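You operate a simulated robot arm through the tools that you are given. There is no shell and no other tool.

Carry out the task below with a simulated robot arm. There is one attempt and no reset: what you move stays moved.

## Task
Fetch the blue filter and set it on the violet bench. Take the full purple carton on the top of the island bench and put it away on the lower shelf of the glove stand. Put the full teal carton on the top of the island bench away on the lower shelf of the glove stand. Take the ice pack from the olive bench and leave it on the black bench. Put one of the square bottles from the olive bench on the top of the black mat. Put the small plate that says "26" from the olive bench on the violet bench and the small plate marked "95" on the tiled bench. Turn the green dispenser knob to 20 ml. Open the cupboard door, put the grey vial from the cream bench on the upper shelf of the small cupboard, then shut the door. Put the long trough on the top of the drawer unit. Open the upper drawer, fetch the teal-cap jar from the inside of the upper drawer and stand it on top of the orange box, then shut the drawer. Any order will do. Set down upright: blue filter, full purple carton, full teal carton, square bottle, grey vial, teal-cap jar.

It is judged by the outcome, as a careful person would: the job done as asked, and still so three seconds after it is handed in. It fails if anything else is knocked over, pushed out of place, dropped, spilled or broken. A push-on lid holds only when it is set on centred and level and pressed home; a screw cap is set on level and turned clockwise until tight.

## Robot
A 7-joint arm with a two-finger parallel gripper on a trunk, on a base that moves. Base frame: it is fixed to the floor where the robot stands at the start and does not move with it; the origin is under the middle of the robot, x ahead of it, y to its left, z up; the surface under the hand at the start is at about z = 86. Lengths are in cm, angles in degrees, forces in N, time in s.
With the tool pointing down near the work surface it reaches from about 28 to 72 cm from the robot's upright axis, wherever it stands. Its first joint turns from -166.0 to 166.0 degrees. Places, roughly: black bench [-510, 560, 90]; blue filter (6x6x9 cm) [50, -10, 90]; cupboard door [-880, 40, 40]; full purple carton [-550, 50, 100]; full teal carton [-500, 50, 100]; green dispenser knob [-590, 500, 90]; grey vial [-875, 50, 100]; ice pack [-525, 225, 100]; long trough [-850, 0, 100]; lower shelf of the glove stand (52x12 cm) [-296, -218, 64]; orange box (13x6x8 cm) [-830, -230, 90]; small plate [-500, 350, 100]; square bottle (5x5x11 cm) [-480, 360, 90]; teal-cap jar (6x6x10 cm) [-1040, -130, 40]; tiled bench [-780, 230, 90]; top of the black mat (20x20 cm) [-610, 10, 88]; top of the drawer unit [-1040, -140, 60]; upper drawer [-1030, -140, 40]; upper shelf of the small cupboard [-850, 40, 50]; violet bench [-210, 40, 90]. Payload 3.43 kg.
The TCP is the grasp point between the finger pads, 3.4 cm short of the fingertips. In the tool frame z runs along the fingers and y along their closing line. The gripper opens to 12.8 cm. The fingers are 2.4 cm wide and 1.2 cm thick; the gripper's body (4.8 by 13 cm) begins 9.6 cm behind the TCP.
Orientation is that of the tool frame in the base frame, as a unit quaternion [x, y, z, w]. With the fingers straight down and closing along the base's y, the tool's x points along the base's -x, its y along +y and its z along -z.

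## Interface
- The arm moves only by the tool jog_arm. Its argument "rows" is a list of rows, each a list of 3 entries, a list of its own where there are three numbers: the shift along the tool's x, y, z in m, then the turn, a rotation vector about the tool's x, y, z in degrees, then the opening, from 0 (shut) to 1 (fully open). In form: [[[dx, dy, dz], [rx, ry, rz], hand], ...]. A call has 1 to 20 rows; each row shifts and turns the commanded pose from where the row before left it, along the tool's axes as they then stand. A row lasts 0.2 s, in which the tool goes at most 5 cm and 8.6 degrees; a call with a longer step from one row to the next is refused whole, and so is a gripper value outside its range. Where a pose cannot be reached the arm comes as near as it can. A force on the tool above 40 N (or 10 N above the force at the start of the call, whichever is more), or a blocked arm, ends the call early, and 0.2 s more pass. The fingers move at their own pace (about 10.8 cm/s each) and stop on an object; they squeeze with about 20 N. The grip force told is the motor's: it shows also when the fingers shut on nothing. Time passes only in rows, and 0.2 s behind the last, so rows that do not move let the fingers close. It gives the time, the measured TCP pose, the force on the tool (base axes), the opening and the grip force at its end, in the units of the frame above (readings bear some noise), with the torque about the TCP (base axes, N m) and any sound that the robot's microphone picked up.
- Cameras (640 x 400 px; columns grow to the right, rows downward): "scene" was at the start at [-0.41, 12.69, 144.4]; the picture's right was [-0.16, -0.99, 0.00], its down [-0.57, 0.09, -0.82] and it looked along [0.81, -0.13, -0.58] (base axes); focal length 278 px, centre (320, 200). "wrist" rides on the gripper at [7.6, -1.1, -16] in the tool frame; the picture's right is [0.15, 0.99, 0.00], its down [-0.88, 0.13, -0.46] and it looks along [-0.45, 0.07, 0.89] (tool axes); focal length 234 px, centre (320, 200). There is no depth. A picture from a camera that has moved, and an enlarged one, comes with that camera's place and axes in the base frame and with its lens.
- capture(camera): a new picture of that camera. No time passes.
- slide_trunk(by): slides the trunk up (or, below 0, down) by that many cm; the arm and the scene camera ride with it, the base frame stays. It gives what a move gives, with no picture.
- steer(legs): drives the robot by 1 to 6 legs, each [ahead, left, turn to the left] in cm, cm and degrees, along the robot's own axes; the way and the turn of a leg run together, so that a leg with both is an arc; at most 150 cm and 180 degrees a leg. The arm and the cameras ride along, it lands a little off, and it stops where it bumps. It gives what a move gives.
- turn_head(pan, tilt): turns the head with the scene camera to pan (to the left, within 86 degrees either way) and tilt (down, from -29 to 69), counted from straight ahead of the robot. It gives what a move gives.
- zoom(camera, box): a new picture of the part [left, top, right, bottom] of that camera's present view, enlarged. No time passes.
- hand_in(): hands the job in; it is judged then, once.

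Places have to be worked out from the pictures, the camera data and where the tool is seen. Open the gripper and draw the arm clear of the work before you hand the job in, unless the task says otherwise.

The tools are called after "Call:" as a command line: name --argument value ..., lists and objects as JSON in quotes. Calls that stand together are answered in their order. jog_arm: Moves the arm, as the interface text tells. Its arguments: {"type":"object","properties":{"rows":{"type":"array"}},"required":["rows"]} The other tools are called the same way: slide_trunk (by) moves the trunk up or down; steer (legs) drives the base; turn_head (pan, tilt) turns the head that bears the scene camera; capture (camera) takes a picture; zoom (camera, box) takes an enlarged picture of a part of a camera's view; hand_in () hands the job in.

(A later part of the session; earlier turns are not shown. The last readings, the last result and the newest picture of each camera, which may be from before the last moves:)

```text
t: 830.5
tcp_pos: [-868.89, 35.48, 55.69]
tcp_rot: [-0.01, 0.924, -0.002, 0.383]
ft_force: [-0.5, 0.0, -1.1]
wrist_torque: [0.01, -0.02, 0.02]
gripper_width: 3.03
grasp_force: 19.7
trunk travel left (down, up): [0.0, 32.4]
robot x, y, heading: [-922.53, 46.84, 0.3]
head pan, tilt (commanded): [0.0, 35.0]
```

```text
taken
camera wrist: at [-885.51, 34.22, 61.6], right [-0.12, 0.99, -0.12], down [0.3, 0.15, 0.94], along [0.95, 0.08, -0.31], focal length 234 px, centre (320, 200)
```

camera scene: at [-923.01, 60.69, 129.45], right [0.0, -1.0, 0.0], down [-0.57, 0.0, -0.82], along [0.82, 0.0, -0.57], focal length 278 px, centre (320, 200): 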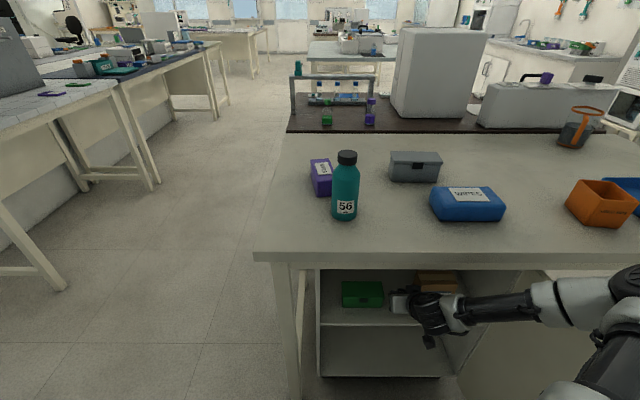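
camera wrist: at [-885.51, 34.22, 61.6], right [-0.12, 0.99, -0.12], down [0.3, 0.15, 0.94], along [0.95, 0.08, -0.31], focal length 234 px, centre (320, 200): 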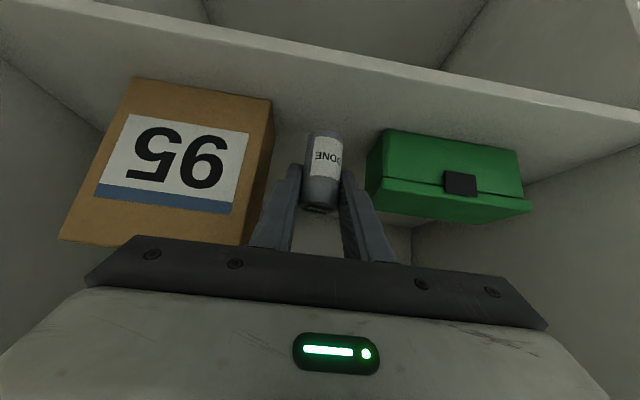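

Excellent view: the vial is in the gap, slightly nearer the green box. I shift 4 mm toward the brown box side and lower gradually.

Call:
jog_arm --rows '[[[0.0085, -0.004, 0.0085], [0, 0, 0], 0.0], [[0.0042, 0, 0.0042], [0, 0, 0], 0.0]]'

Call:
jog_arm --rows '[[[0.0021, 0, 0.0021], [0, 0, 0], 0.0]]'

Call:
jog_arm --rows '[[[0.0021, 0, 0.0021], [0, 0, 0], 0.0]]'

Call:
capture --camera "wrist"

```text
t: 831.0
tcp_pos: [-869.01, 35.14, 53.89]
tcp_rot: [-0.011, 0.924, -0.003, 0.383]
ft_force: [0.1, -0.4, -0.3]
wrist_torque: [0.0, -0.01, -0.02]
gripper_width: 3.04
grasp_force: 20.3
trunk travel left (down, up): [0.0, 32.4]
robot x, y, heading: [-922.85, 46.84, 0.2]
head pan, tilt (commanded): [0.0, 35.0]
```

```text
t: 831.5
tcp_pos: [-868.82, 35.12, 53.53]
tcp_rot: [-0.01, 0.924, -0.003, 0.383]
ft_force: [0.2, -1.2, -0.9]
wrist_torque: [0.02, 0.0, 0.0]
gripper_width: 3.01
grasp_force: 19.8
trunk travel left (down, up): [0.0, 32.4]
robot x, y, heading: [-922.8, 46.66, 0.1]
head pan, tilt (commanded): [0.0, 35.0]
```

```text
t: 831.9
tcp_pos: [-868.89, 35.12, 53.48]
tcp_rot: [-0.01, 0.923, -0.003, 0.384]
ft_force: [-3.2, -1.1, 11.8]
wrist_torque: [0.14, 0.17, 0.0]
gripper_width: 3.01
grasp_force: 20.4
trunk travel left (down, up): [0.0, 32.4]
robot x, y, heading: [-922.89, 46.51, 0.4]
head pan, tilt (commanded): [0.0, 35.0]
```

```text
taken
camera wrist: at [-885.47, 33.83, 59.33], right [-0.12, 0.99, -0.12], down [0.3, 0.15, 0.94], along [0.95, 0.08, -0.31], focal length 234 px, centre (320, 200)
```

wrist: 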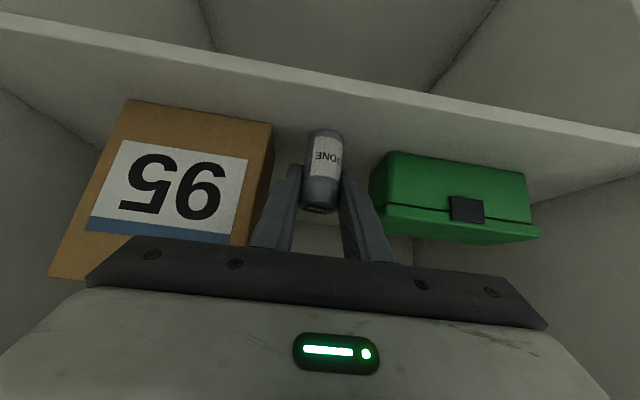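

The vial rests on the shelf (12 N). I open the fingers just enough and back straight out with the base.

Call:
jog_arm --rows '[[[-0.001, 0, -0.001], [0, 0, 0], 0.0], [[0, 0, 0], [0, 0, 0], 0.28], [[0, 0, 0], [0, 0, 0], 0.32], [[0, 0, 0], [0, 0, 0], 0.35], [[0, 0, 0], [0, 0, 0], 0.35]]'

Call:
capture --camera "wrist"

```text
t: 833.0
tcp_pos: [-868.91, 35.05, 53.5]
tcp_rot: [-0.01, 0.924, -0.003, 0.382]
ft_force: [-1.2, 0.0, 0.7]
wrist_torque: [0.01, -0.01, 0.03]
gripper_width: 4.48
grasp_force: 0.1
trunk travel left (down, up): [0.0, 32.4]
robot x, y, heading: [-922.44, 46.72, 0.1]
head pan, tilt (commanded): [0.0, 35.0]
```

```text
taken
camera wrist: at [-885.52, 33.82, 59.35], right [-0.12, 0.99, -0.12], down [0.3, 0.15, 0.94], along [0.95, 0.08, -0.31], focal length 234 px, centre (320, 200)
```

wrist: 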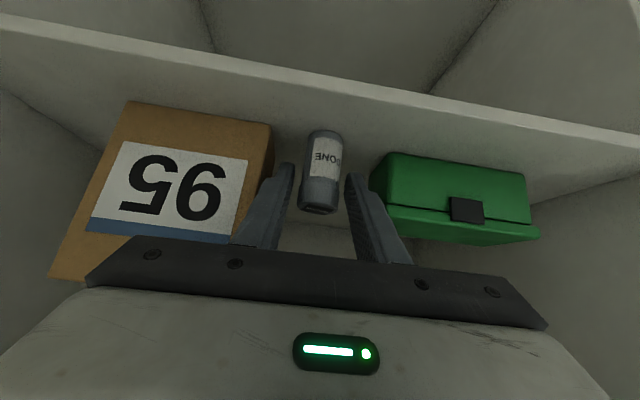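

The vial stands free between the open fingers. I back the base out and check.

Call:
steer --legs '[[-45, 0, 0]]'

Call:
capture --camera "scene"

Call:
capture --camera "wrist"

```text
t: 835.8
tcp_pos: [-914.15, 35.02, 53.25]
tcp_rot: [-0.011, 0.924, -0.002, 0.383]
ft_force: [0.1, -1.2, -0.2]
wrist_torque: [0.02, 0.01, 0.03]
gripper_width: 4.48
grasp_force: 0.2
trunk travel left (down, up): [0.0, 32.4]
robot x, y, heading: [-967.95, 46.13, 0.2]
head pan, tilt (commanded): [0.0, 35.0]
```

```text
taken
camera scene: at [-968.2, 60.41, 129.45], right [0.01, -1.0, 0.0], down [-0.57, 0.0, -0.82], along [0.82, 0.01, -0.57], focal length 278 px, centre (320, 200)
```

scene: 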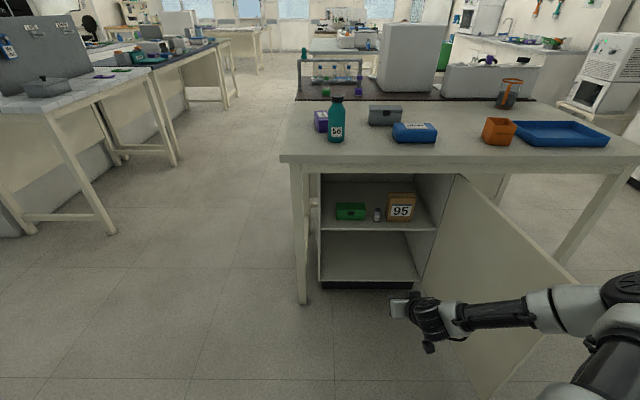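

```text
taken
camera wrist: at [-930.63, 33.64, 59.34], right [-0.12, 0.99, -0.12], down [0.3, 0.15, 0.94], along [0.95, 0.08, -0.31], focal length 234 px, centre (320, 200)
```

wrist: 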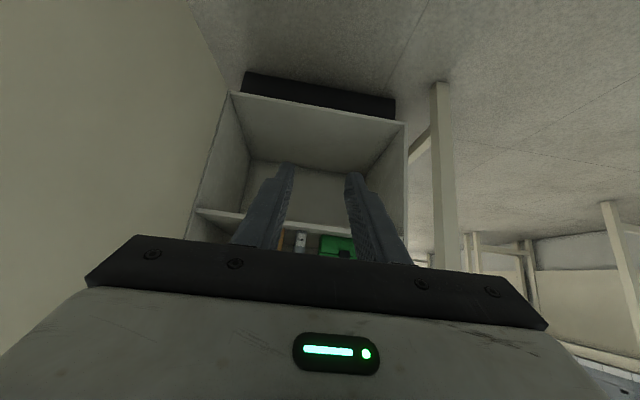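

The vial stands upright on the upper shelf between the two boxes. Now to shut the door: I raise the hand above door height and drive round to the handle side.

Call:
jog_arm --rows '[[[-0.0291, 0, -0.0291], [0, 0, 0], 0.35], [[-0.0291, 0, -0.0291], [0, 0, 0], 0.35], [[-0.0291, 0, -0.0291], [0, 0, 0], 0.35], [[-0.0291, 0, -0.0291], [0, 0, 0], 0.35], [[-0.0291, 0, -0.0291], [0, 0, 0], 0.35], [[-0.0291, 0, -0.0291], [0, 0, 0], 0.35], [[-0.0291, 0, -0.0291], [0, 0, 0], 0.35], [[-0.0291, 0, -0.0291], [0, 0, 0], 0.35], [[-0.0291, 0, -0.0291], [0, 0, 0], 0.35], [[-0.0291, 0, -0.0291], [0, 0, 0], 0.35]]'

Call:
steer --legs '[[0, -100, 0], [0, 0, 74.5]]'

Call:
capture --camera "scene"

```text
t: 838.0
tcp_pos: [-914.1, 35.36, 94.53]
tcp_rot: [-0.01, 0.924, -0.002, 0.382]
ft_force: [-0.6, -0.2, 0.1]
wrist_torque: [-0.01, 0.0, 0.01]
gripper_width: 4.49
grasp_force: 0.1
trunk travel left (down, up): [0.0, 32.4]
robot x, y, heading: [-967.74, 46.36, 0.3]
head pan, tilt (commanded): [0.0, 35.0]
```

```text
t: 851.2
tcp_pos: [-941.94, -4.35, 94.41]
tcp_rot: [-0.567, 0.729, 0.229, 0.307]
ft_force: [-0.6, -0.1, 1.1]
wrist_torque: [0.01, -0.03, 0.02]
gripper_width: 4.49
grasp_force: 0.1
trunk travel left (down, up): [0.0, 32.4]
robot x, y, heading: [-966.84, -53.08, 74.8]
head pan, tilt (commanded): [0.0, 35.0]
```

```text
taken
camera scene: at [-980.62, -49.65, 129.45], right [0.96, -0.26, 0.0], down [-0.15, -0.55, -0.82], along [0.22, 0.79, -0.57], focal length 278 px, centre (320, 200)
```

scene: 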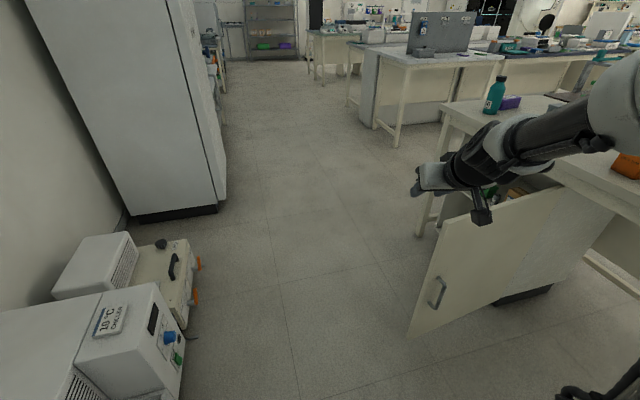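

I strafe right to the pose from which I released the handle and lower the hand to 12 cm before it.

Call:
steer --legs '[[-0.5, -32, 0]]'

Call:
jog_arm --rows '[[[0.0287, 0.015, 0.0257], [0, 0, 0], 0.35], [[0.0287, 0.015, 0.0257], [0, 0, 0], 0.35], [[0.0287, 0.015, 0.0257], [0, 0, 0], 0.35], [[0.0287, 0.015, 0.0257], [0, 0, 0], 0.35], [[0.0287, 0.015, 0.0257], [0, 0, 0], 0.35], [[0.0287, 0.015, 0.0257], [0, 0, 0], 0.35], [[0.0287, 0.015, 0.0257], [0, 0, 0], 0.35], [[0.0287, 0.015, 0.0257], [0, 0, 0], 0.35], [[0.0287, 0.015, 0.0257], [0, 0, 0], 0.35], [[0.0287, 0.015, 0.0257], [0, 0, 0], 0.35]]'

Call:
capture --camera "wrist"

Call:
capture --camera "scene"

```text
t: 854.8
tcp_pos: [-911.09, -13.29, 94.53]
tcp_rot: [-0.566, 0.73, 0.23, 0.307]
ft_force: [0.1, -0.1, -0.2]
wrist_torque: [-0.03, 0.0, -0.03]
gripper_width: 4.47
grasp_force: 0.1
trunk travel left (down, up): [0.0, 32.4]
robot x, y, heading: [-936.12, -62.66, 74.6]
head pan, tilt (commanded): [0.0, 35.0]
```

```text
t: 857.0
tcp_pos: [-925.66, -11.74, 55.85]
tcp_rot: [-0.567, 0.729, 0.229, 0.307]
ft_force: [0.1, 0.2, 0.1]
wrist_torque: [-0.01, 0.0, 0.01]
gripper_width: 4.5
grasp_force: 0.0
trunk travel left (down, up): [0.0, 32.4]
robot x, y, heading: [-936.33, -62.17, 74.6]
head pan, tilt (commanded): [0.0, 35.0]
```

```text
taken
camera wrist: at [-928.87, -28.11, 61.9], right [-0.98, 0.15, -0.12], down [-0.06, 0.33, 0.94], along [0.18, 0.93, -0.31], focal length 234 px, centre (320, 200)
```

wrist: 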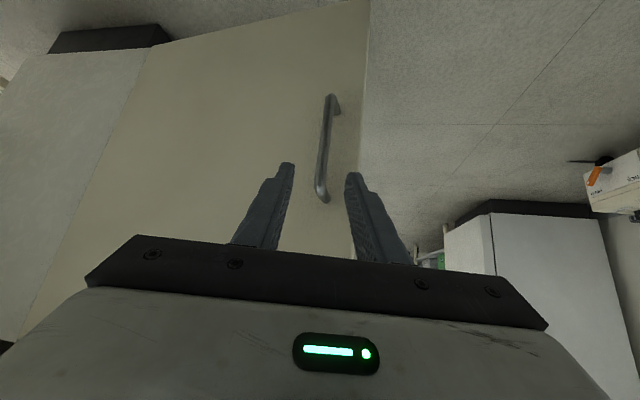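

```text
taken
camera scene: at [-949.85, -58.61, 129.45], right [0.96, -0.27, 0.0], down [-0.15, -0.55, -0.82], along [0.22, 0.79, -0.57], focal length 278 px, centre (320, 200)
```

scene: 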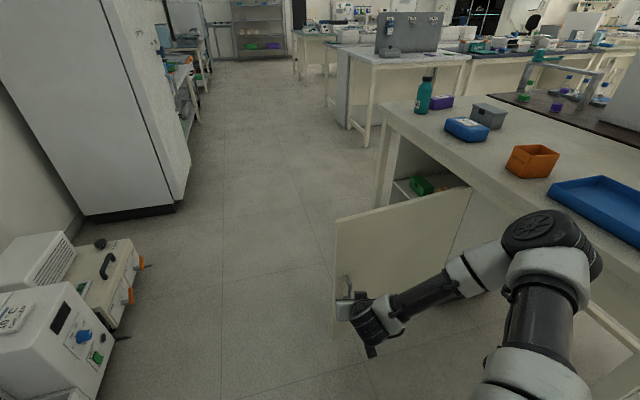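

The handle appears where I left it. I advance 12 cm onto it and grip.

Call:
jog_arm --rows '[[[0, 0.003, 0.03], [0, 0, 0], 0.35], [[0, 0, 0.03], [0, 0, 0], 0.35], [[0, 0, 0.03], [0, 0, 0], 0.35], [[0, 0, 0.028], [0, 0, 0], 0.35]]'

Call:
capture --camera "wrist"

Call:
jog_arm --rows '[[[0, 0, 0], [0, 0, 0], 0.0], [[0, 0, 0], [0, 0, 0], 0.0], [[0, 0, 0], [0, 0, 0], 0.0]]'

```text
t: 858.0
tcp_pos: [-923.72, -3.58, 47.5]
tcp_rot: [-0.566, 0.731, 0.229, 0.306]
ft_force: [0.0, 1.0, -0.2]
wrist_torque: [0.01, 0.02, 0.01]
gripper_width: 4.48
grasp_force: 0.0
trunk travel left (down, up): [0.0, 32.4]
robot x, y, heading: [-935.93, -62.39, 74.5]
head pan, tilt (commanded): [0.0, 35.0]
```

```text
taken
camera wrist: at [-926.84, -19.92, 53.57], right [-0.98, 0.15, -0.12], down [-0.06, 0.33, 0.94], along [0.18, 0.93, -0.31], focal length 234 px, centre (320, 200)
```

wrist: 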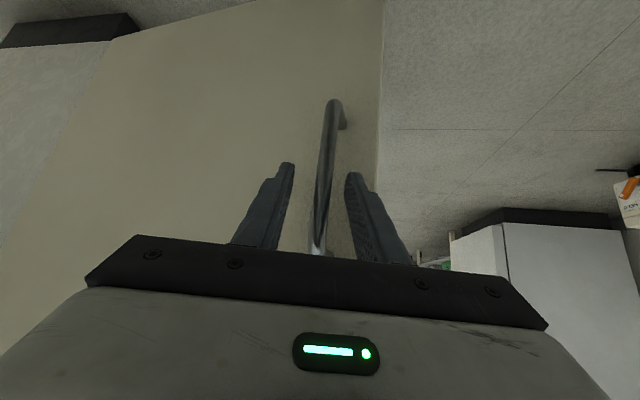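

```text
t: 858.8
tcp_pos: [-923.97, -3.62, 47.42]
tcp_rot: [-0.567, 0.73, 0.23, 0.305]
ft_force: [-8.7, -0.9, 0.4]
wrist_torque: [0.5, 1.67, 0.07]
gripper_width: 1.39
grasp_force: 45.5
trunk travel left (down, up): [0.0, 32.4]
robot x, y, heading: [-936.46, -62.15, 74.7]
head pan, tilt (commanded): [0.0, 35.0]
```

Gripped again. I reverse the motion: push the door back through the first 20° by translation, then follow the arc about the hinge.

Call:
steer --legs '[[8.8, 3.5, 0]]'

Call:
steer --legs '[[11.1, 2.0, 0]]'

Call:
steer --legs '[[10.77, 15.88, -14]]'

Call:
capture --camera "scene"

```text
t: 860.0
tcp_pos: [-925.06, 5.75, 47.5]
tcp_rot: [-0.568, 0.729, 0.23, 0.304]
ft_force: [-22.7, -0.9, -0.9]
wrist_torque: [0.68, 1.56, 0.26]
gripper_width: 1.4
grasp_force: 45.6
trunk travel left (down, up): [0.0, 32.4]
robot x, y, heading: [-937.37, -52.57, 74.6]
head pan, tilt (commanded): [0.0, 35.0]
```

```text
t: 861.2
tcp_pos: [-924.05, 16.98, 47.49]
tcp_rot: [-0.568, 0.729, 0.23, 0.304]
ft_force: [-8.6, 1.0, 1.8]
wrist_torque: [0.21, 1.55, 0.14]
gripper_width: 1.37
grasp_force: 44.5
trunk travel left (down, up): [0.0, 32.4]
robot x, y, heading: [-936.07, -41.4, 74.7]
head pan, tilt (commanded): [0.0, 35.0]
```

```text
t: 863.3
tcp_pos: [-920.69, 28.08, 47.56]
tcp_rot: [-0.474, 0.793, 0.191, 0.33]
ft_force: [10.3, -4.1, 0.7]
wrist_torque: [1.05, 1.03, -0.11]
gripper_width: 1.36
grasp_force: 45.2
trunk travel left (down, up): [0.0, 32.4]
robot x, y, heading: [-946.91, -25.96, 60.5]
head pan, tilt (commanded): [0.0, 35.0]
```

```text
taken
camera scene: at [-959.16, -19.08, 129.45], right [0.87, -0.49, 0.0], down [-0.28, -0.5, -0.82], along [0.4, 0.71, -0.57], focal length 278 px, centre (320, 200)
```

scene: 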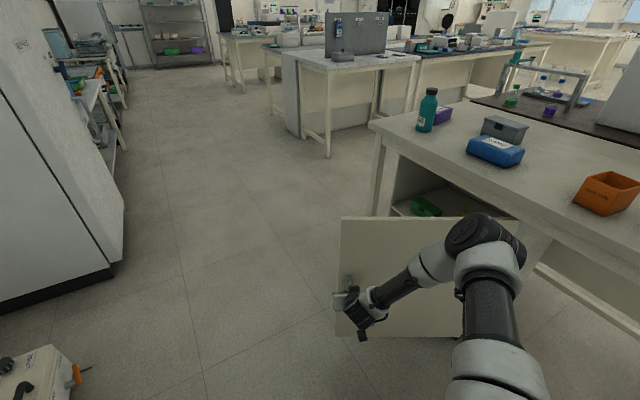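

The door follows well. I continue the closing arc.

Call:
steer --legs '[[9.6, 13.6, -12]]'

Call:
steer --legs '[[10.3, 14.75, -13]]'

Call:
steer --legs '[[11.9, 17.0, -15]]'

Call:
capture --camera "scene"

```text
t: 865.3
tcp_pos: [-915.7, 36.96, 47.5]
tcp_rot: [-0.39, 0.838, 0.156, 0.348]
ft_force: [2.0, -1.0, -0.4]
wrist_torque: [1.27, 0.93, -0.02]
gripper_width: 1.37
grasp_force: 45.1
trunk travel left (down, up): [0.0, 32.4]
robot x, y, heading: [-952.05, -10.18, 48.6]
head pan, tilt (commanded): [0.0, 35.0]
```

```text
t: 867.3
tcp_pos: [-908.31, 45.33, 47.43]
tcp_rot: [-0.291, 0.877, 0.116, 0.363]
ft_force: [1.9, -2.0, -0.4]
wrist_torque: [1.43, 0.66, -0.01]
gripper_width: 1.36
grasp_force: 45.5
trunk travel left (down, up): [0.0, 32.4]
robot x, y, heading: [-954.35, 7.81, 35.7]
head pan, tilt (commanded): [0.0, 35.0]
```

```text
t: 869.6
tcp_pos: [-897.9, 52.6, 47.53]
tcp_rot: [-0.176, 0.908, 0.07, 0.374]
ft_force: [-10.3, 21.6, -1.6]
wrist_torque: [1.34, -0.06, 0.22]
gripper_width: 1.37
grasp_force: 45.0
trunk travel left (down, up): [0.0, 32.4]
robot x, y, heading: [-952.77, 27.8, 20.6]
head pan, tilt (commanded): [0.0, 35.0]
```

```text
taken
camera scene: at [-957.52, 40.96, 129.44], right [0.35, -0.94, 0.0], down [-0.54, -0.2, -0.82], along [0.77, 0.29, -0.57], focal length 278 px, centre (320, 200)
```

scene: 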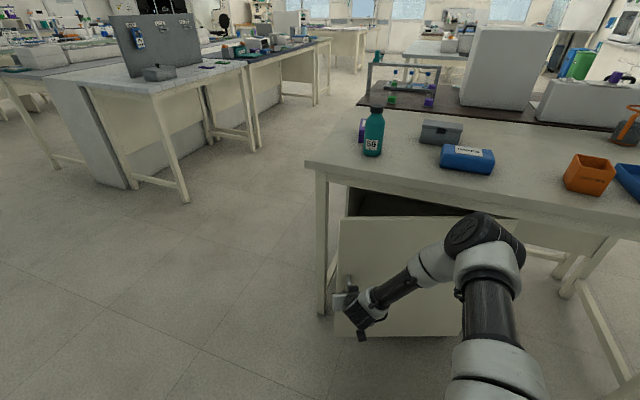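

About 21° left. I continue with a slight correction for the sideways force.

Call:
steer --legs '[[9.6, 14.2, -12]]'

Call:
steer --legs '[[5.6, 8.0, -7]]'

Call:
capture --camera "scene"

```text
t: 871.6
tcp_pos: [-888.01, 56.43, 47.52]
tcp_rot: [-0.077, 0.921, 0.026, 0.382]
ft_force: [8.1, -31.8, 0.5]
wrist_torque: [1.2, 0.39, -0.26]
gripper_width: 1.37
grasp_force: 44.8
trunk travel left (down, up): [0.0, 32.4]
robot x, y, heading: [-946.64, 43.75, 8.5]
head pan, tilt (commanded): [0.0, 35.0]
```

```text
t: 873.1
tcp_pos: [-882.0, 57.63, 47.48]
tcp_rot: [-0.02, 0.924, 0.002, 0.382]
ft_force: [1.4, -5.1, -1.6]
wrist_torque: [1.52, -0.19, -0.01]
gripper_width: 1.4
grasp_force: 44.8
trunk travel left (down, up): [0.0, 32.4]
robot x, y, heading: [-941.43, 52.25, 1.4]
head pan, tilt (commanded): [0.0, 35.0]
```

```text
taken
camera scene: at [-942.35, 66.53, 129.45], right [0.03, -1.0, 0.0], down [-0.57, -0.02, -0.82], along [0.82, 0.02, -0.57], focal length 278 px, centre (320, 200)
```

scene: 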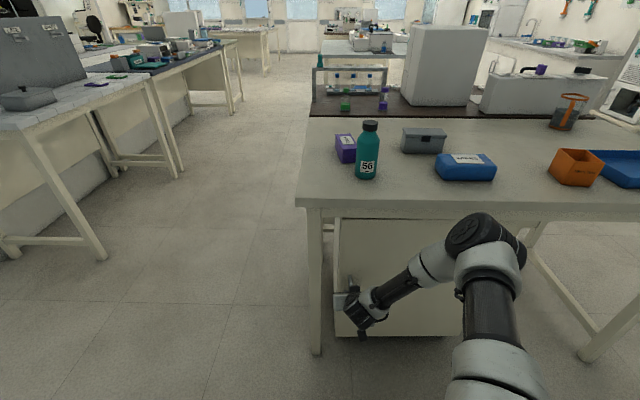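

Almost shut (1.7 cm to go). I push straight forward gently until it stops.

Call:
steer --legs '[[1.5, 0.3, -1]]'

Call:
steer --legs '[[1, 0, 0]]'

Call:
capture --camera "scene"

Call:
capture --camera "wrist"

```text
t: 873.8
tcp_pos: [-880.67, 57.8, 47.53]
tcp_rot: [-0.017, 0.925, 0.006, 0.38]
ft_force: [-3.6, 36.8, -4.5]
wrist_torque: [0.63, -1.14, 0.34]
gripper_width: 1.4
grasp_force: 45.2
trunk travel left (down, up): [0.0, 32.4]
robot x, y, heading: [-940.25, 52.85, 0.8]
head pan, tilt (commanded): [0.0, 35.0]
```

```text
t: 874.6
tcp_pos: [-880.01, 57.86, 47.49]
tcp_rot: [-0.017, 0.926, 0.006, 0.378]
ft_force: [-39.3, -6.6, 9.3]
wrist_torque: [0.01, 0.24, -0.05]
gripper_width: 1.39
grasp_force: 45.3
trunk travel left (down, up): [0.0, 32.4]
robot x, y, heading: [-939.12, 53.02, 0.6]
head pan, tilt (commanded): [0.0, 35.0]
```

```text
taken
camera scene: at [-939.82, 66.91, 129.44], right [0.01, -1.0, 0.0], down [-0.57, -0.01, -0.82], along [0.82, 0.01, -0.57], focal length 278 px, centre (320, 200)
```

scene: 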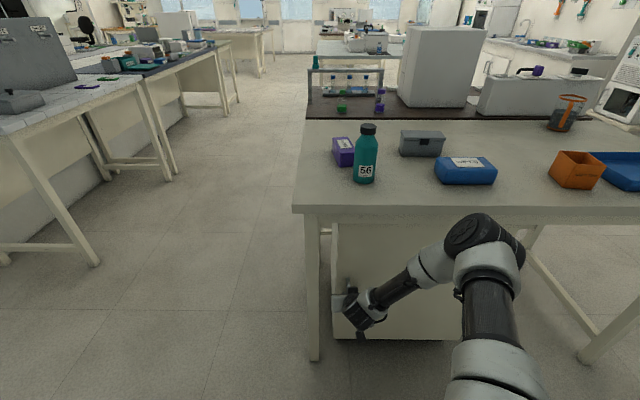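

```text
taken
camera wrist: at [-896.52, 56.17, 53.56], right [-0.14, 0.98, -0.1], down [0.31, 0.14, 0.94], along [0.94, 0.1, -0.32], focal length 234 px, centre (320, 200)
```

wrist: 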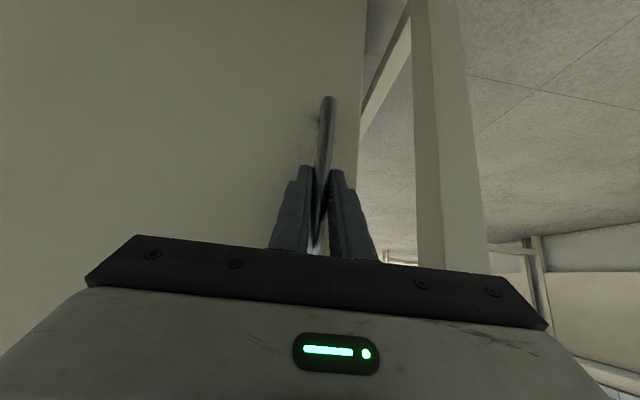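

The door is shut (TCP back at its original spot, 39 N against the stop). I release and withdraw.

Call:
jog_arm --rows '[[[0, 0, 0], [0, 0, 0], 0.2], [[0, 0, 0], [0, 0, 0], 0.3], [[0, 0, 0], [0, 0, 0], 0.35], [[0, 0, -0.02], [0, 0, 0], 0.35], [[0, 0, -0.03], [0, 0, 0], 0.35], [[0, 0, -0.04], [0, 0, 0], 0.35], [[0, 0, -0.04], [0, 0, 0], 0.35]]'

Call:
steer --legs '[[-15, 0, 0]]'

Call:
capture --camera "scene"

Call:
capture --camera "wrist"

```text
t: 876.2
tcp_pos: [-889.04, 57.5, 56.75]
tcp_rot: [-0.018, 0.926, 0.007, 0.377]
ft_force: [0.1, 0.1, -0.9]
wrist_torque: [0.0, -0.02, 0.03]
gripper_width: 4.49
grasp_force: 0.1
trunk travel left (down, up): [0.0, 32.4]
robot x, y, heading: [-939.27, 53.21, 0.7]
head pan, tilt (commanded): [0.0, 35.0]
```

```text
t: 877.5
tcp_pos: [-903.97, 57.3, 56.67]
tcp_rot: [-0.018, 0.926, 0.007, 0.377]
ft_force: [0.3, 0.8, 0.0]
wrist_torque: [-0.03, -0.01, -0.05]
gripper_width: 4.45
grasp_force: 0.1
trunk travel left (down, up): [0.0, 32.4]
robot x, y, heading: [-954.22, 52.77, 0.8]
head pan, tilt (commanded): [0.0, 35.0]
```

```text
taken
camera scene: at [-954.65, 66.75, 129.45], right [0.01, -1.0, 0.0], down [-0.57, -0.01, -0.82], along [0.82, 0.01, -0.57], focal length 278 px, centre (320, 200)
```

scene: 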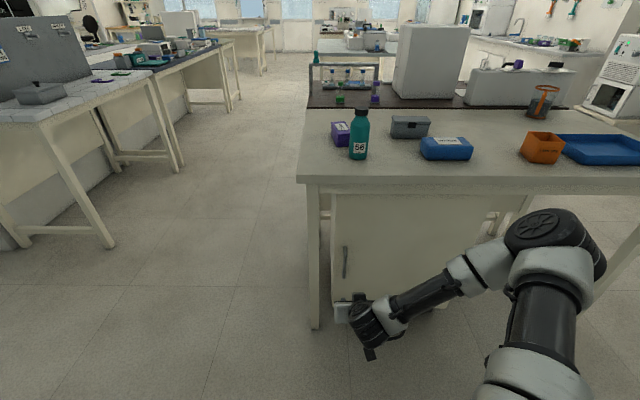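

```text
taken
camera wrist: at [-920.5, 55.67, 62.78], right [-0.14, 0.98, -0.1], down [0.31, 0.14, 0.94], along [0.94, 0.1, -0.32], focal length 234 px, centre (320, 200)
```

wrist: 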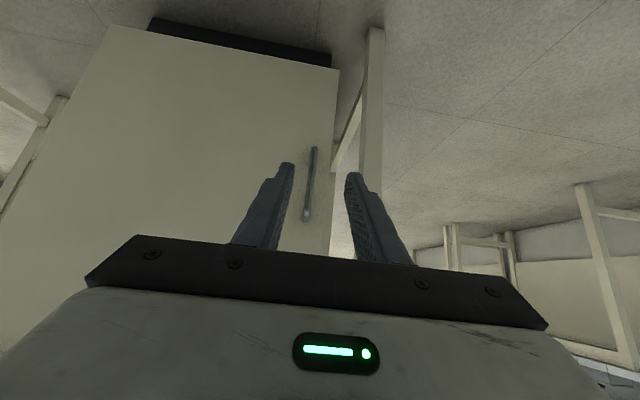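

I zoom in to verify the door is flush, then move on.

Call:
zoom --camera "scene" --box '[300, 170, 420, 320]'

Call:
jog_arm --rows '[[[-0.0291, 0, -0.0291], [0, 0, 0], 0.4], [[-0.0291, 0, -0.0291], [0, 0, 0], 0.4], [[-0.0291, 0, -0.0291], [0, 0, 0], 0.4], [[-0.0291, 0, -0.0291], [0, 0, 0], 0.4], [[-0.0291, 0, -0.0291], [0, 0, 0], 0.4], [[-0.0291, 0, -0.0291], [0, 0, 0], 0.4], [[-0.0291, 0, -0.0291], [0, 0, 0], 0.4], [[-0.0291, 0, -0.0291], [0, 0, 0], 0.4], [[-0.0291, 0, -0.0291], [0, 0, 0], 0.4], [[-0.0291, 0, -0.0291], [0, 0, 0], 0.5], [[0, 0, 0], [0, 7.5, 0], 0.6], [[0, 0, 0], [0, 7.5, 0], 0.7], [[0, 0, 0], [0, 7.5, 0], 0.75], [[0, 0, 0], [0, 7.5, 0], 0.75], [[0, 0, 0], [0, 7.5, 0], 0.75], [[0, 0, 0], [0, 6.6, 0], 0.75]]'

Call:
slide_trunk --by 15

```text
2.67 times, centred on (360, 245) of scene
camera zoom: at [-954.65, 66.75, 129.45], right [0.01, -1.0, 0.0], down [-0.57, -0.01, -0.82], along [0.82, 0.01, -0.57], focal length 743 px, centre (213, 80)
```

zoom: 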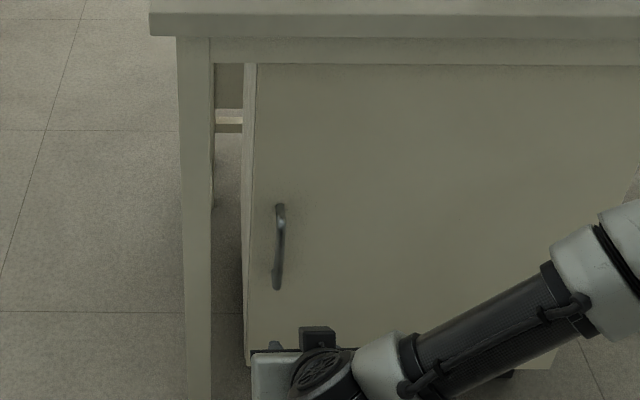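

```text
t: 880.9
tcp_pos: [-903.59, 57.31, 97.85]
tcp_rot: [-0.018, 1.0, 0.0, 0.0]
ft_force: [-0.4, 0.4, -0.2]
wrist_torque: [0.0, -0.03, 0.04]
gripper_width: 9.61
grasp_force: 0.1
trunk travel left (down, up): [0.0, 32.4]
robot x, y, heading: [-954.23, 52.55, 0.7]
head pan, tilt (commanded): [0.0, 35.0]
```

```text
t: 882.7
tcp_pos: [-903.56, 57.39, 112.79]
tcp_rot: [-0.018, 1.0, 0.0, 0.001]
ft_force: [0.1, 0.3, 0.5]
wrist_torque: [-0.03, 0.01, 0.0]
gripper_width: 9.62
grasp_force: 0.0
trunk travel left (down, up): [-15.0, 17.4]
robot x, y, heading: [-954.17, 52.51, 0.7]
head pan, tilt (commanded): [0.0, 35.0]
```

The door is flush. Remaining: plate 95, the ice pack and the dispenser knob. I drive along the aisle (y≈135) toward the olive bench, looking at the tiled bench on the way.

Call:
steer --legs '[[0, 83, -0.7], [130, 0, 0]]'

Call:
turn_head --pan 70 --tilt 30

Call:
capture --camera "scene"

```text
t: 897.2
tcp_pos: [-774.97, 139.57, 112.77]
tcp_rot: [-0.01, 1.0, -0.001, 0.002]
ft_force: [-0.5, -0.1, 0.9]
wrist_torque: [0.02, 0.0, -0.02]
gripper_width: 9.62
grasp_force: 0.2
trunk travel left (down, up): [-15.0, 17.4]
robot x, y, heading: [-825.94, 135.66, -0.5]
head pan, tilt (commanded): [0.0, 35.0]
```

```text
t: 898.6
tcp_pos: [-774.91, 139.61, 112.77]
tcp_rot: [-0.009, 1.0, 0.0, 0.002]
ft_force: [0.4, -0.9, 0.7]
wrist_torque: [0.03, -0.02, 0.0]
gripper_width: 9.6
grasp_force: 0.0
trunk travel left (down, up): [-15.0, 17.4]
robot x, y, heading: [-825.42, 135.46, -0.2]
head pan, tilt (commanded): [70.0, 30.0]
```

```text
taken
camera scene: at [-831.55, 158.37, 145.22], right [0.94, -0.35, 0.0], down [-0.17, -0.47, -0.87], along [0.3, 0.81, -0.5], focal length 278 px, centre (320, 200)
```

scene: 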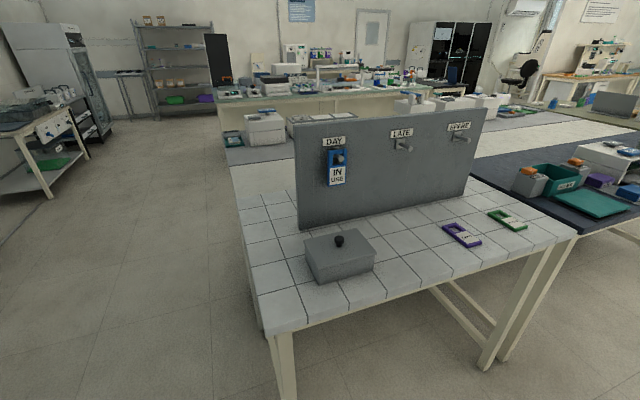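

The tiled bench has free tiles along its near edge (y≈198) around x≈-787. I drive on to the olive bench's free side.

Call:
steer --legs '[[150, 0, 0.4], [150, 0, 0], [113, 0, 0]]'

Call:
steer --legs '[[0, 140, 0], [0, 60, 0]]'

Call:
turn_head --pan 70 --tilt 25

Call:
capture --camera "scene"

```text
t: 918.3
tcp_pos: [-363.7, 143.78, 112.75]
tcp_rot: [-0.022, 1.0, 0.0, 0.002]
ft_force: [0.4, -0.3, -0.1]
wrist_torque: [0.01, -0.03, 0.02]
gripper_width: 9.63
grasp_force: 0.0
trunk travel left (down, up): [-15.0, 17.4]
robot x, y, heading: [-414.38, 138.74, 0.9]
head pan, tilt (commanded): [70.0, 30.0]
```

```text
t: 937.7
tcp_pos: [-367.57, 343.03, 112.76]
tcp_rot: [-0.023, 1.0, 0.001, 0.002]
ft_force: [1.0, -0.2, 0.5]
wrist_torque: [0.04, -0.02, 0.01]
gripper_width: 9.57
grasp_force: 0.0
trunk travel left (down, up): [-15.0, 17.4]
robot x, y, heading: [-418.02, 337.97, 1.2]
head pan, tilt (commanded): [70.0, 30.0]
```

```text
t: 938.4
tcp_pos: [-367.55, 343.01, 112.71]
tcp_rot: [-0.023, 1.0, 0.001, 0.001]
ft_force: [0.2, 0.4, -0.4]
wrist_torque: [0.01, 0.01, 0.01]
gripper_width: 9.6
grasp_force: 0.0
trunk travel left (down, up): [-15.0, 17.4]
robot x, y, heading: [-418.04, 337.89, 1.4]
head pan, tilt (commanded): [70.0, 25.0]
```

```text
taken
camera scene: at [-424.56, 360.43, 146.02], right [0.95, -0.32, 0.0], down [-0.14, -0.4, -0.91], along [0.29, 0.86, -0.42], focal length 278 px, centre (320, 200)
```

scene: 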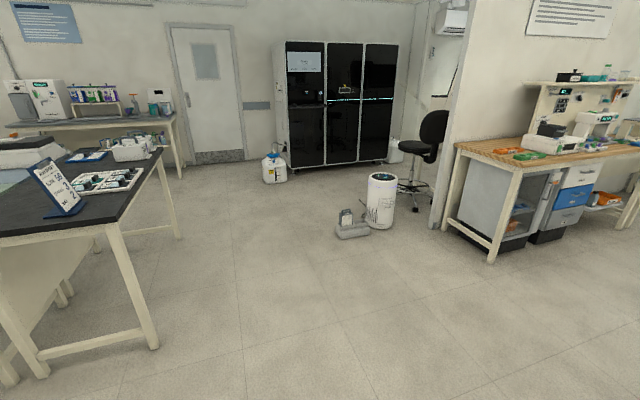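

The black bench's free edge is at x≈-477, y 484 to 611. I turn to face the olive bench and look at the remaining plates.

Call:
steer --legs '[[0, 0, -179]]'

Call:
turn_head --pan 0 --tilt 35

Call:
capture --camera "scene"

Call:
zoom --camera "scene" --box '[300, 130, 440, 230]'

```text
t: 946.2
tcp_pos: [-468.45, 330.61, 112.71]
tcp_rot: [0.999, 0.043, -0.002, 0.0]
ft_force: [0.5, 0.7, 0.4]
wrist_torque: [0.02, 0.0, 0.01]
gripper_width: 9.61
grasp_force: 0.0
trunk travel left (down, up): [-15.0, 17.4]
robot x, y, heading: [-418.18, 337.22, -176.4]
head pan, tilt (commanded): [70.0, 25.0]
```

```text
t: 947.7
tcp_pos: [-468.49, 330.58, 112.71]
tcp_rot: [0.999, 0.043, -0.002, 0.001]
ft_force: [0.1, 0.2, -0.3]
wrist_torque: [0.0, -0.03, 0.01]
gripper_width: 9.61
grasp_force: 0.0
trunk travel left (down, up): [-15.0, 17.4]
robot x, y, heading: [-418.05, 337.99, -176.6]
head pan, tilt (commanded): [0.0, 35.0]
```

```text
taken
camera scene: at [-417.16, 323.94, 144.45], right [-0.06, 1.0, 0.0], down [0.57, 0.04, -0.82], along [-0.82, -0.05, -0.57], focal length 278 px, centre (320, 200)
```

scene: 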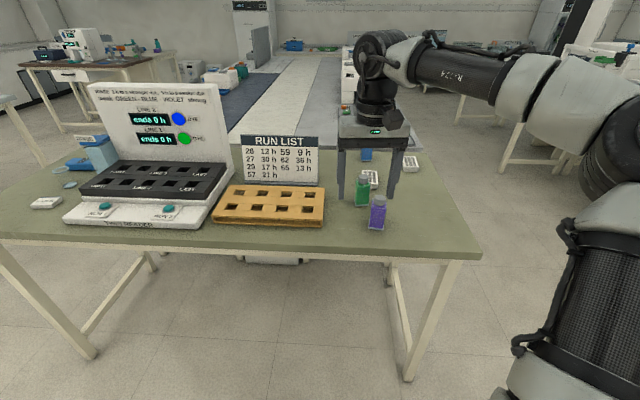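

```text
4.00 times, centred on (370, 180) of scene
camera zoom: at [-417.16, 323.94, 144.45], right [-0.06, 1.0, 0.0], down [0.57, 0.04, -0.82], along [-0.82, -0.05, -0.57], focal length 1114 px, centre (120, 280)
```

zoom: 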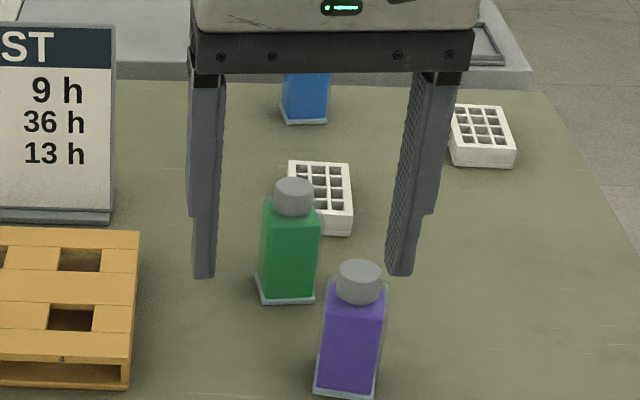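

Call:
zoom --camera "scene" --box '[400, 145, 440, 175]'

Call:
zoom --camera "scene" --box '[360, 160, 400, 190]'

```text
13.33 times, centred on (420, 160) of scene
camera zoom: at [-417.16, 323.94, 144.45], right [-0.06, 1.0, 0.0], down [0.57, 0.04, -0.82], along [-0.82, -0.05, -0.57], focal length 3714 px, centre (-1013, 733)
```

zoom: 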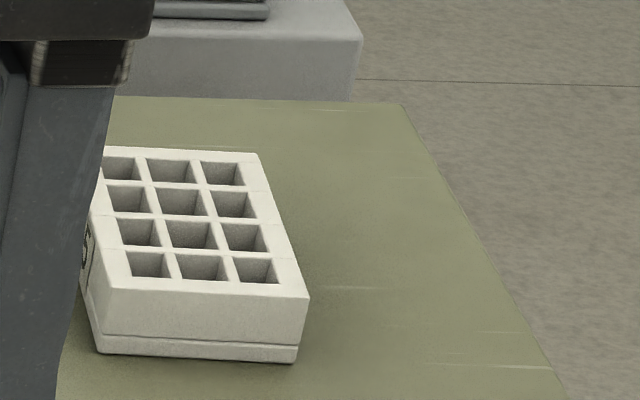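

```text
13.33 times, centred on (380, 175) of scene
camera zoom: at [-417.16, 323.94, 144.45], right [-0.06, 1.0, 0.0], down [0.57, 0.04, -0.82], along [-0.82, -0.05, -0.57], focal length 3714 px, centre (-480, 533)
```

zoom: 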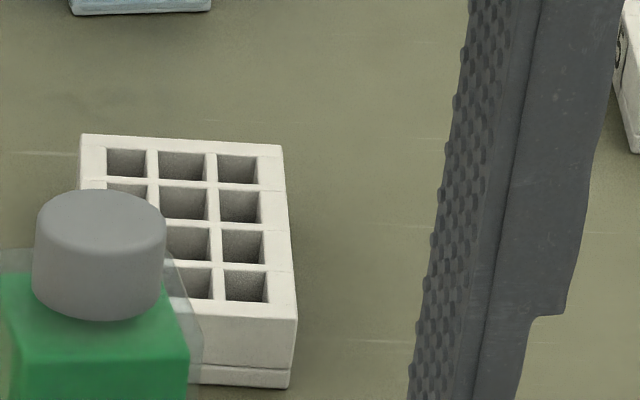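

Plate C's marking is on its -y side, still hidden. I drive around to the far end of the olive bench, between it and the black bench, to face the plates from there.

Call:
steer --legs '[[0, -82, -3.4], [70, 0, 0]]'

Call:
turn_head --pan 60 --tilt 35

Call:
capture --camera "scene"

```text
t: 959.4
tcp_pos: [-540.82, 417.0, 112.83]
tcp_rot: [1.0, 0.008, -0.002, 0.0]
ft_force: [-0.2, -0.6, -0.5]
wrist_torque: [-0.03, 0.0, 0.02]
gripper_width: 9.62
grasp_force: 0.1
trunk travel left (down, up): [-15.0, 17.4]
robot x, y, heading: [-490.19, 420.9, 179.3]
head pan, tilt (commanded): [0.0, 35.0]
```

```text
t: 960.7
tcp_pos: [-540.9, 417.06, 112.83]
tcp_rot: [1.0, 0.008, -0.002, 0.0]
ft_force: [0.5, -0.8, -0.1]
wrist_torque: [-0.02, 0.02, 0.01]
gripper_width: 9.57
grasp_force: 0.0
trunk travel left (down, up): [-15.0, 17.4]
robot x, y, heading: [-490.42, 420.48, 179.5]
head pan, tilt (commanded): [60.0, 35.0]
```

```text
taken
camera scene: at [-485.77, 399.12, 144.45], right [-0.86, 0.51, 0.0], down [0.29, 0.49, -0.82], along [-0.41, -0.71, -0.57], focal length 278 px, centre (320, 200)
```

scene: 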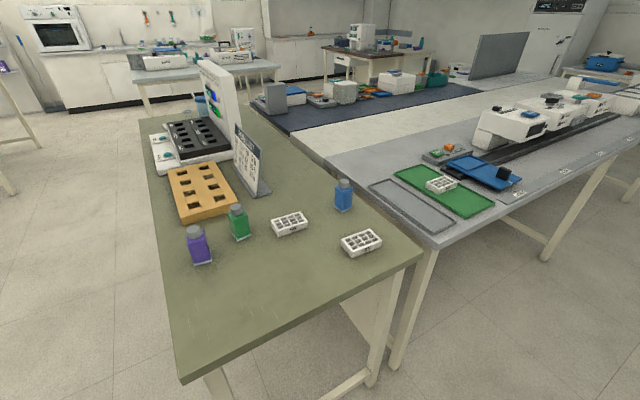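

Call:
zoom --camera "scene" --box '[265, 200, 315, 245]'

Call:
zoom --camera "scene" --box '[330, 220, 390, 265]'

Call:
zoom --camera "scene" --box '[415, 160, 475, 205]'

```text
8.89 times, centred on (290, 222) of scene
camera zoom: at [-485.77, 399.12, 144.45], right [-0.86, 0.51, 0.0], down [0.29, 0.49, -0.82], along [-0.41, -0.71, -0.57], focal length 2476 px, centre (587, 0)
```

zoom: 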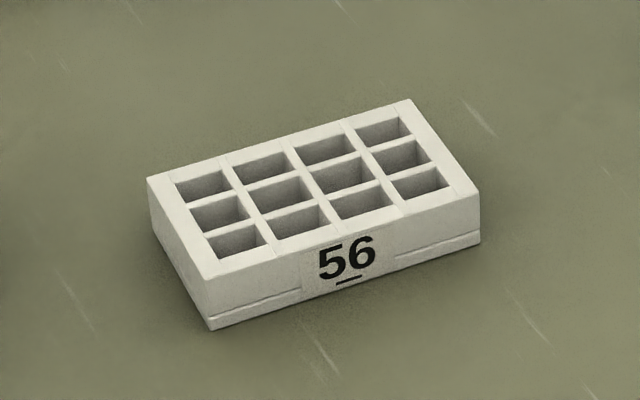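

```text
8.89 times, centred on (360, 242) of scene
camera zoom: at [-485.77, 399.12, 144.45], right [-0.86, 0.51, 0.0], down [0.29, 0.49, -0.82], along [-0.41, -0.71, -0.57], focal length 2476 px, centre (-36, -178)
```

zoom: 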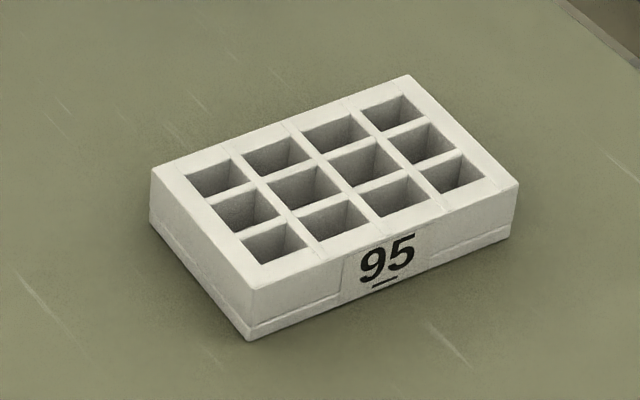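

```text
8.89 times, centred on (445, 182) of scene
camera zoom: at [-485.77, 399.12, 144.45], right [-0.86, 0.51, 0.0], down [0.29, 0.49, -0.82], along [-0.41, -0.71, -0.57], focal length 2476 px, centre (-791, 356)
```

zoom: 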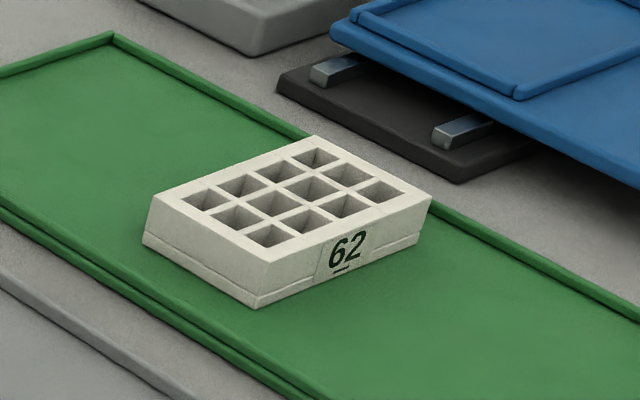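

Found it: the plate at about (-524.7, 355) reads "95" (underlined), the other one "56". I position myself at the bench's end facing it.

Call:
steer --legs '[[33, 0, 0], [0, 0, 90.5]]'

Call:
steer --legs '[[19, 0, 0]]'

Call:
jog_arm --rows '[[[0, 0, 0], [0, 0, 8.5], 0.75], [[0, 0, 0], [0, 0, 8.5], 0.75], [[0, 0, 0], [0, 0, 8.5], 0.75], [[0, 0, 0], [0, 0, 8.5], 0.75], [[0, 0, 0], [0, 0, 8.5], 0.75], [[0, 0, 0], [0, 0, 8.5], 0.75], [[0, 0, 0], [0, 0, 8.5], 0.75], [[0, 0, 0], [0, 0, 8.5], 0.75], [[0, 0, 0], [0, 0, 8.5], 0.75], [[0, 0, 0], [0, 0, 8.5], 0.75], [[0, 0, 0], [0, 0, 5], 0.75]]'

Call:
turn_head --pan 0 --tilt 40

Call:
capture --camera "scene"

Call:
capture --camera "wrist"

```text
t: 966.8
tcp_pos: [-518.78, 370.3, 112.74]
tcp_rot: [0.696, 0.718, -0.002, 0.001]
ft_force: [1.0, -0.1, -0.2]
wrist_torque: [0.0, 0.0, 0.0]
gripper_width: 9.6
grasp_force: 0.0
trunk travel left (down, up): [-15.0, 17.4]
robot x, y, heading: [-523.23, 420.66, -89.6]
head pan, tilt (commanded): [60.0, 35.0]
```

```text
t: 968.4
tcp_pos: [-518.63, 351.36, 112.91]
tcp_rot: [0.696, 0.718, -0.002, 0.002]
ft_force: [0.9, -0.5, 0.3]
wrist_torque: [0.0, 0.0, 0.02]
gripper_width: 9.58
grasp_force: 0.0
trunk travel left (down, up): [-15.0, 17.4]
robot x, y, heading: [-522.94, 402.11, -89.6]
head pan, tilt (commanded): [60.0, 35.0]
```

```text
t: 970.8
tcp_pos: [-518.7, 351.51, 112.73]
tcp_rot: [1.0, 0.014, 0.001, 0.002]
ft_force: [0.1, 0.3, -0.3]
wrist_torque: [0.0, -0.03, 0.02]
gripper_width: 9.62
grasp_force: 0.1
trunk travel left (down, up): [-15.0, 17.4]
robot x, y, heading: [-522.64, 402.32, -89.6]
head pan, tilt (commanded): [60.0, 35.0]
```

```text
t: 972.1
tcp_pos: [-518.68, 351.41, 112.84]
tcp_rot: [1.0, 0.015, -0.001, 0.002]
ft_force: [-0.2, 0.4, 0.2]
wrist_torque: [0.01, 0.0, -0.03]
gripper_width: 9.61
grasp_force: 0.1
trunk travel left (down, up): [-15.0, 17.4]
robot x, y, heading: [-522.94, 402.06, -89.7]
head pan, tilt (commanded): [0.0, 40.0]
```

```text
taken
camera scene: at [-509.13, 402.73, 143.69], right [-1.0, -0.01, 0.0], down [0.0, 0.64, -0.77], along [0.01, -0.77, -0.64], focal length 278 px, centre (320, 200)
```

scene: 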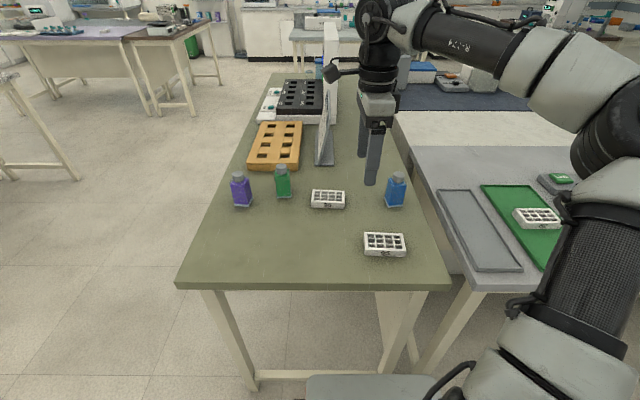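

```text
taken
camera wrist: at [-511.03, 352.84, 128.81], right [0.18, -0.98, 0.0], down [-0.88, -0.16, 0.46], along [-0.45, -0.08, -0.89], focal length 234 px, centre (320, 200)
```

wrist: 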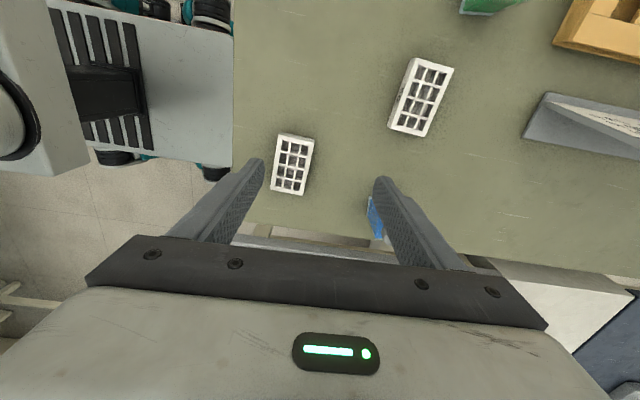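

The plate's centre is at (-524.5, 355.2); the blue bottle nearby stays clear. I move over it and descend around it.

Call:
jog_arm --rows '[[[-0.03, -0.02, 0], [0, 0, 0], 0.75], [[-0.027, -0.0197, 0], [0, 0, -1.7], 0.75], [[0, 0, 0.04], [0, 0, 0], 0.75], [[0, 0, 0.04], [0, 0, 0], 0.75], [[0, 0, 0.04], [0, 0, 0], 0.75], [[0, 0, 0.04], [0, 0, 0], 0.75], [[0, 0, 0.03], [0, 0, 0], 0.75]]'

Call:
capture --camera "wrist"

Call:
zoom --camera "scene" --box '[310, 140, 460, 280]'

```text
t: 973.7
tcp_pos: [-524.39, 355.25, 93.73]
tcp_rot: [1.0, 0.031, 0.0, 0.002]
ft_force: [-0.6, 0.2, 0.1]
wrist_torque: [0.01, -0.06, -0.01]
gripper_width: 9.57
grasp_force: 0.1
trunk travel left (down, up): [-15.0, 17.4]
robot x, y, heading: [-523.0, 402.06, -89.9]
head pan, tilt (commanded): [0.0, 40.0]
```

```text
taken
camera wrist: at [-516.91, 356.79, 109.76], right [0.21, -0.98, 0.0], down [-0.87, -0.18, 0.46], along [-0.45, -0.1, -0.89], focal length 234 px, centre (320, 200)
```

wrist: 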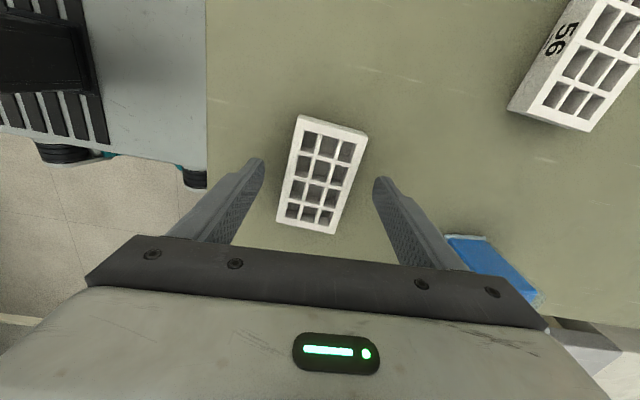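

```text
2.86 times, centred on (385, 210) of scene
camera zoom: at [-509.14, 402.74, 143.69], right [-1.0, -0.01, 0.0], down [0.0, 0.64, -0.77], along [0.01, -0.77, -0.64], focal length 796 px, centre (134, 171)
```

zoom: 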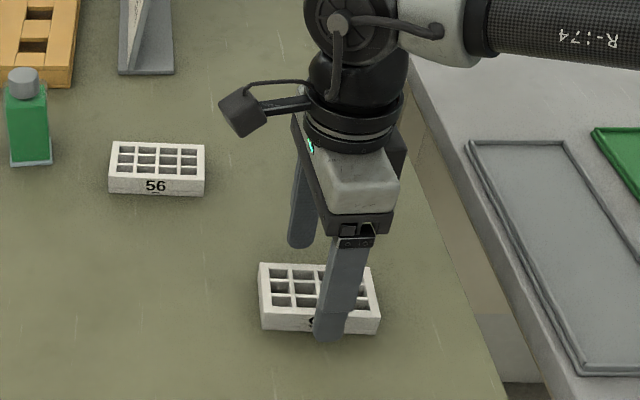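

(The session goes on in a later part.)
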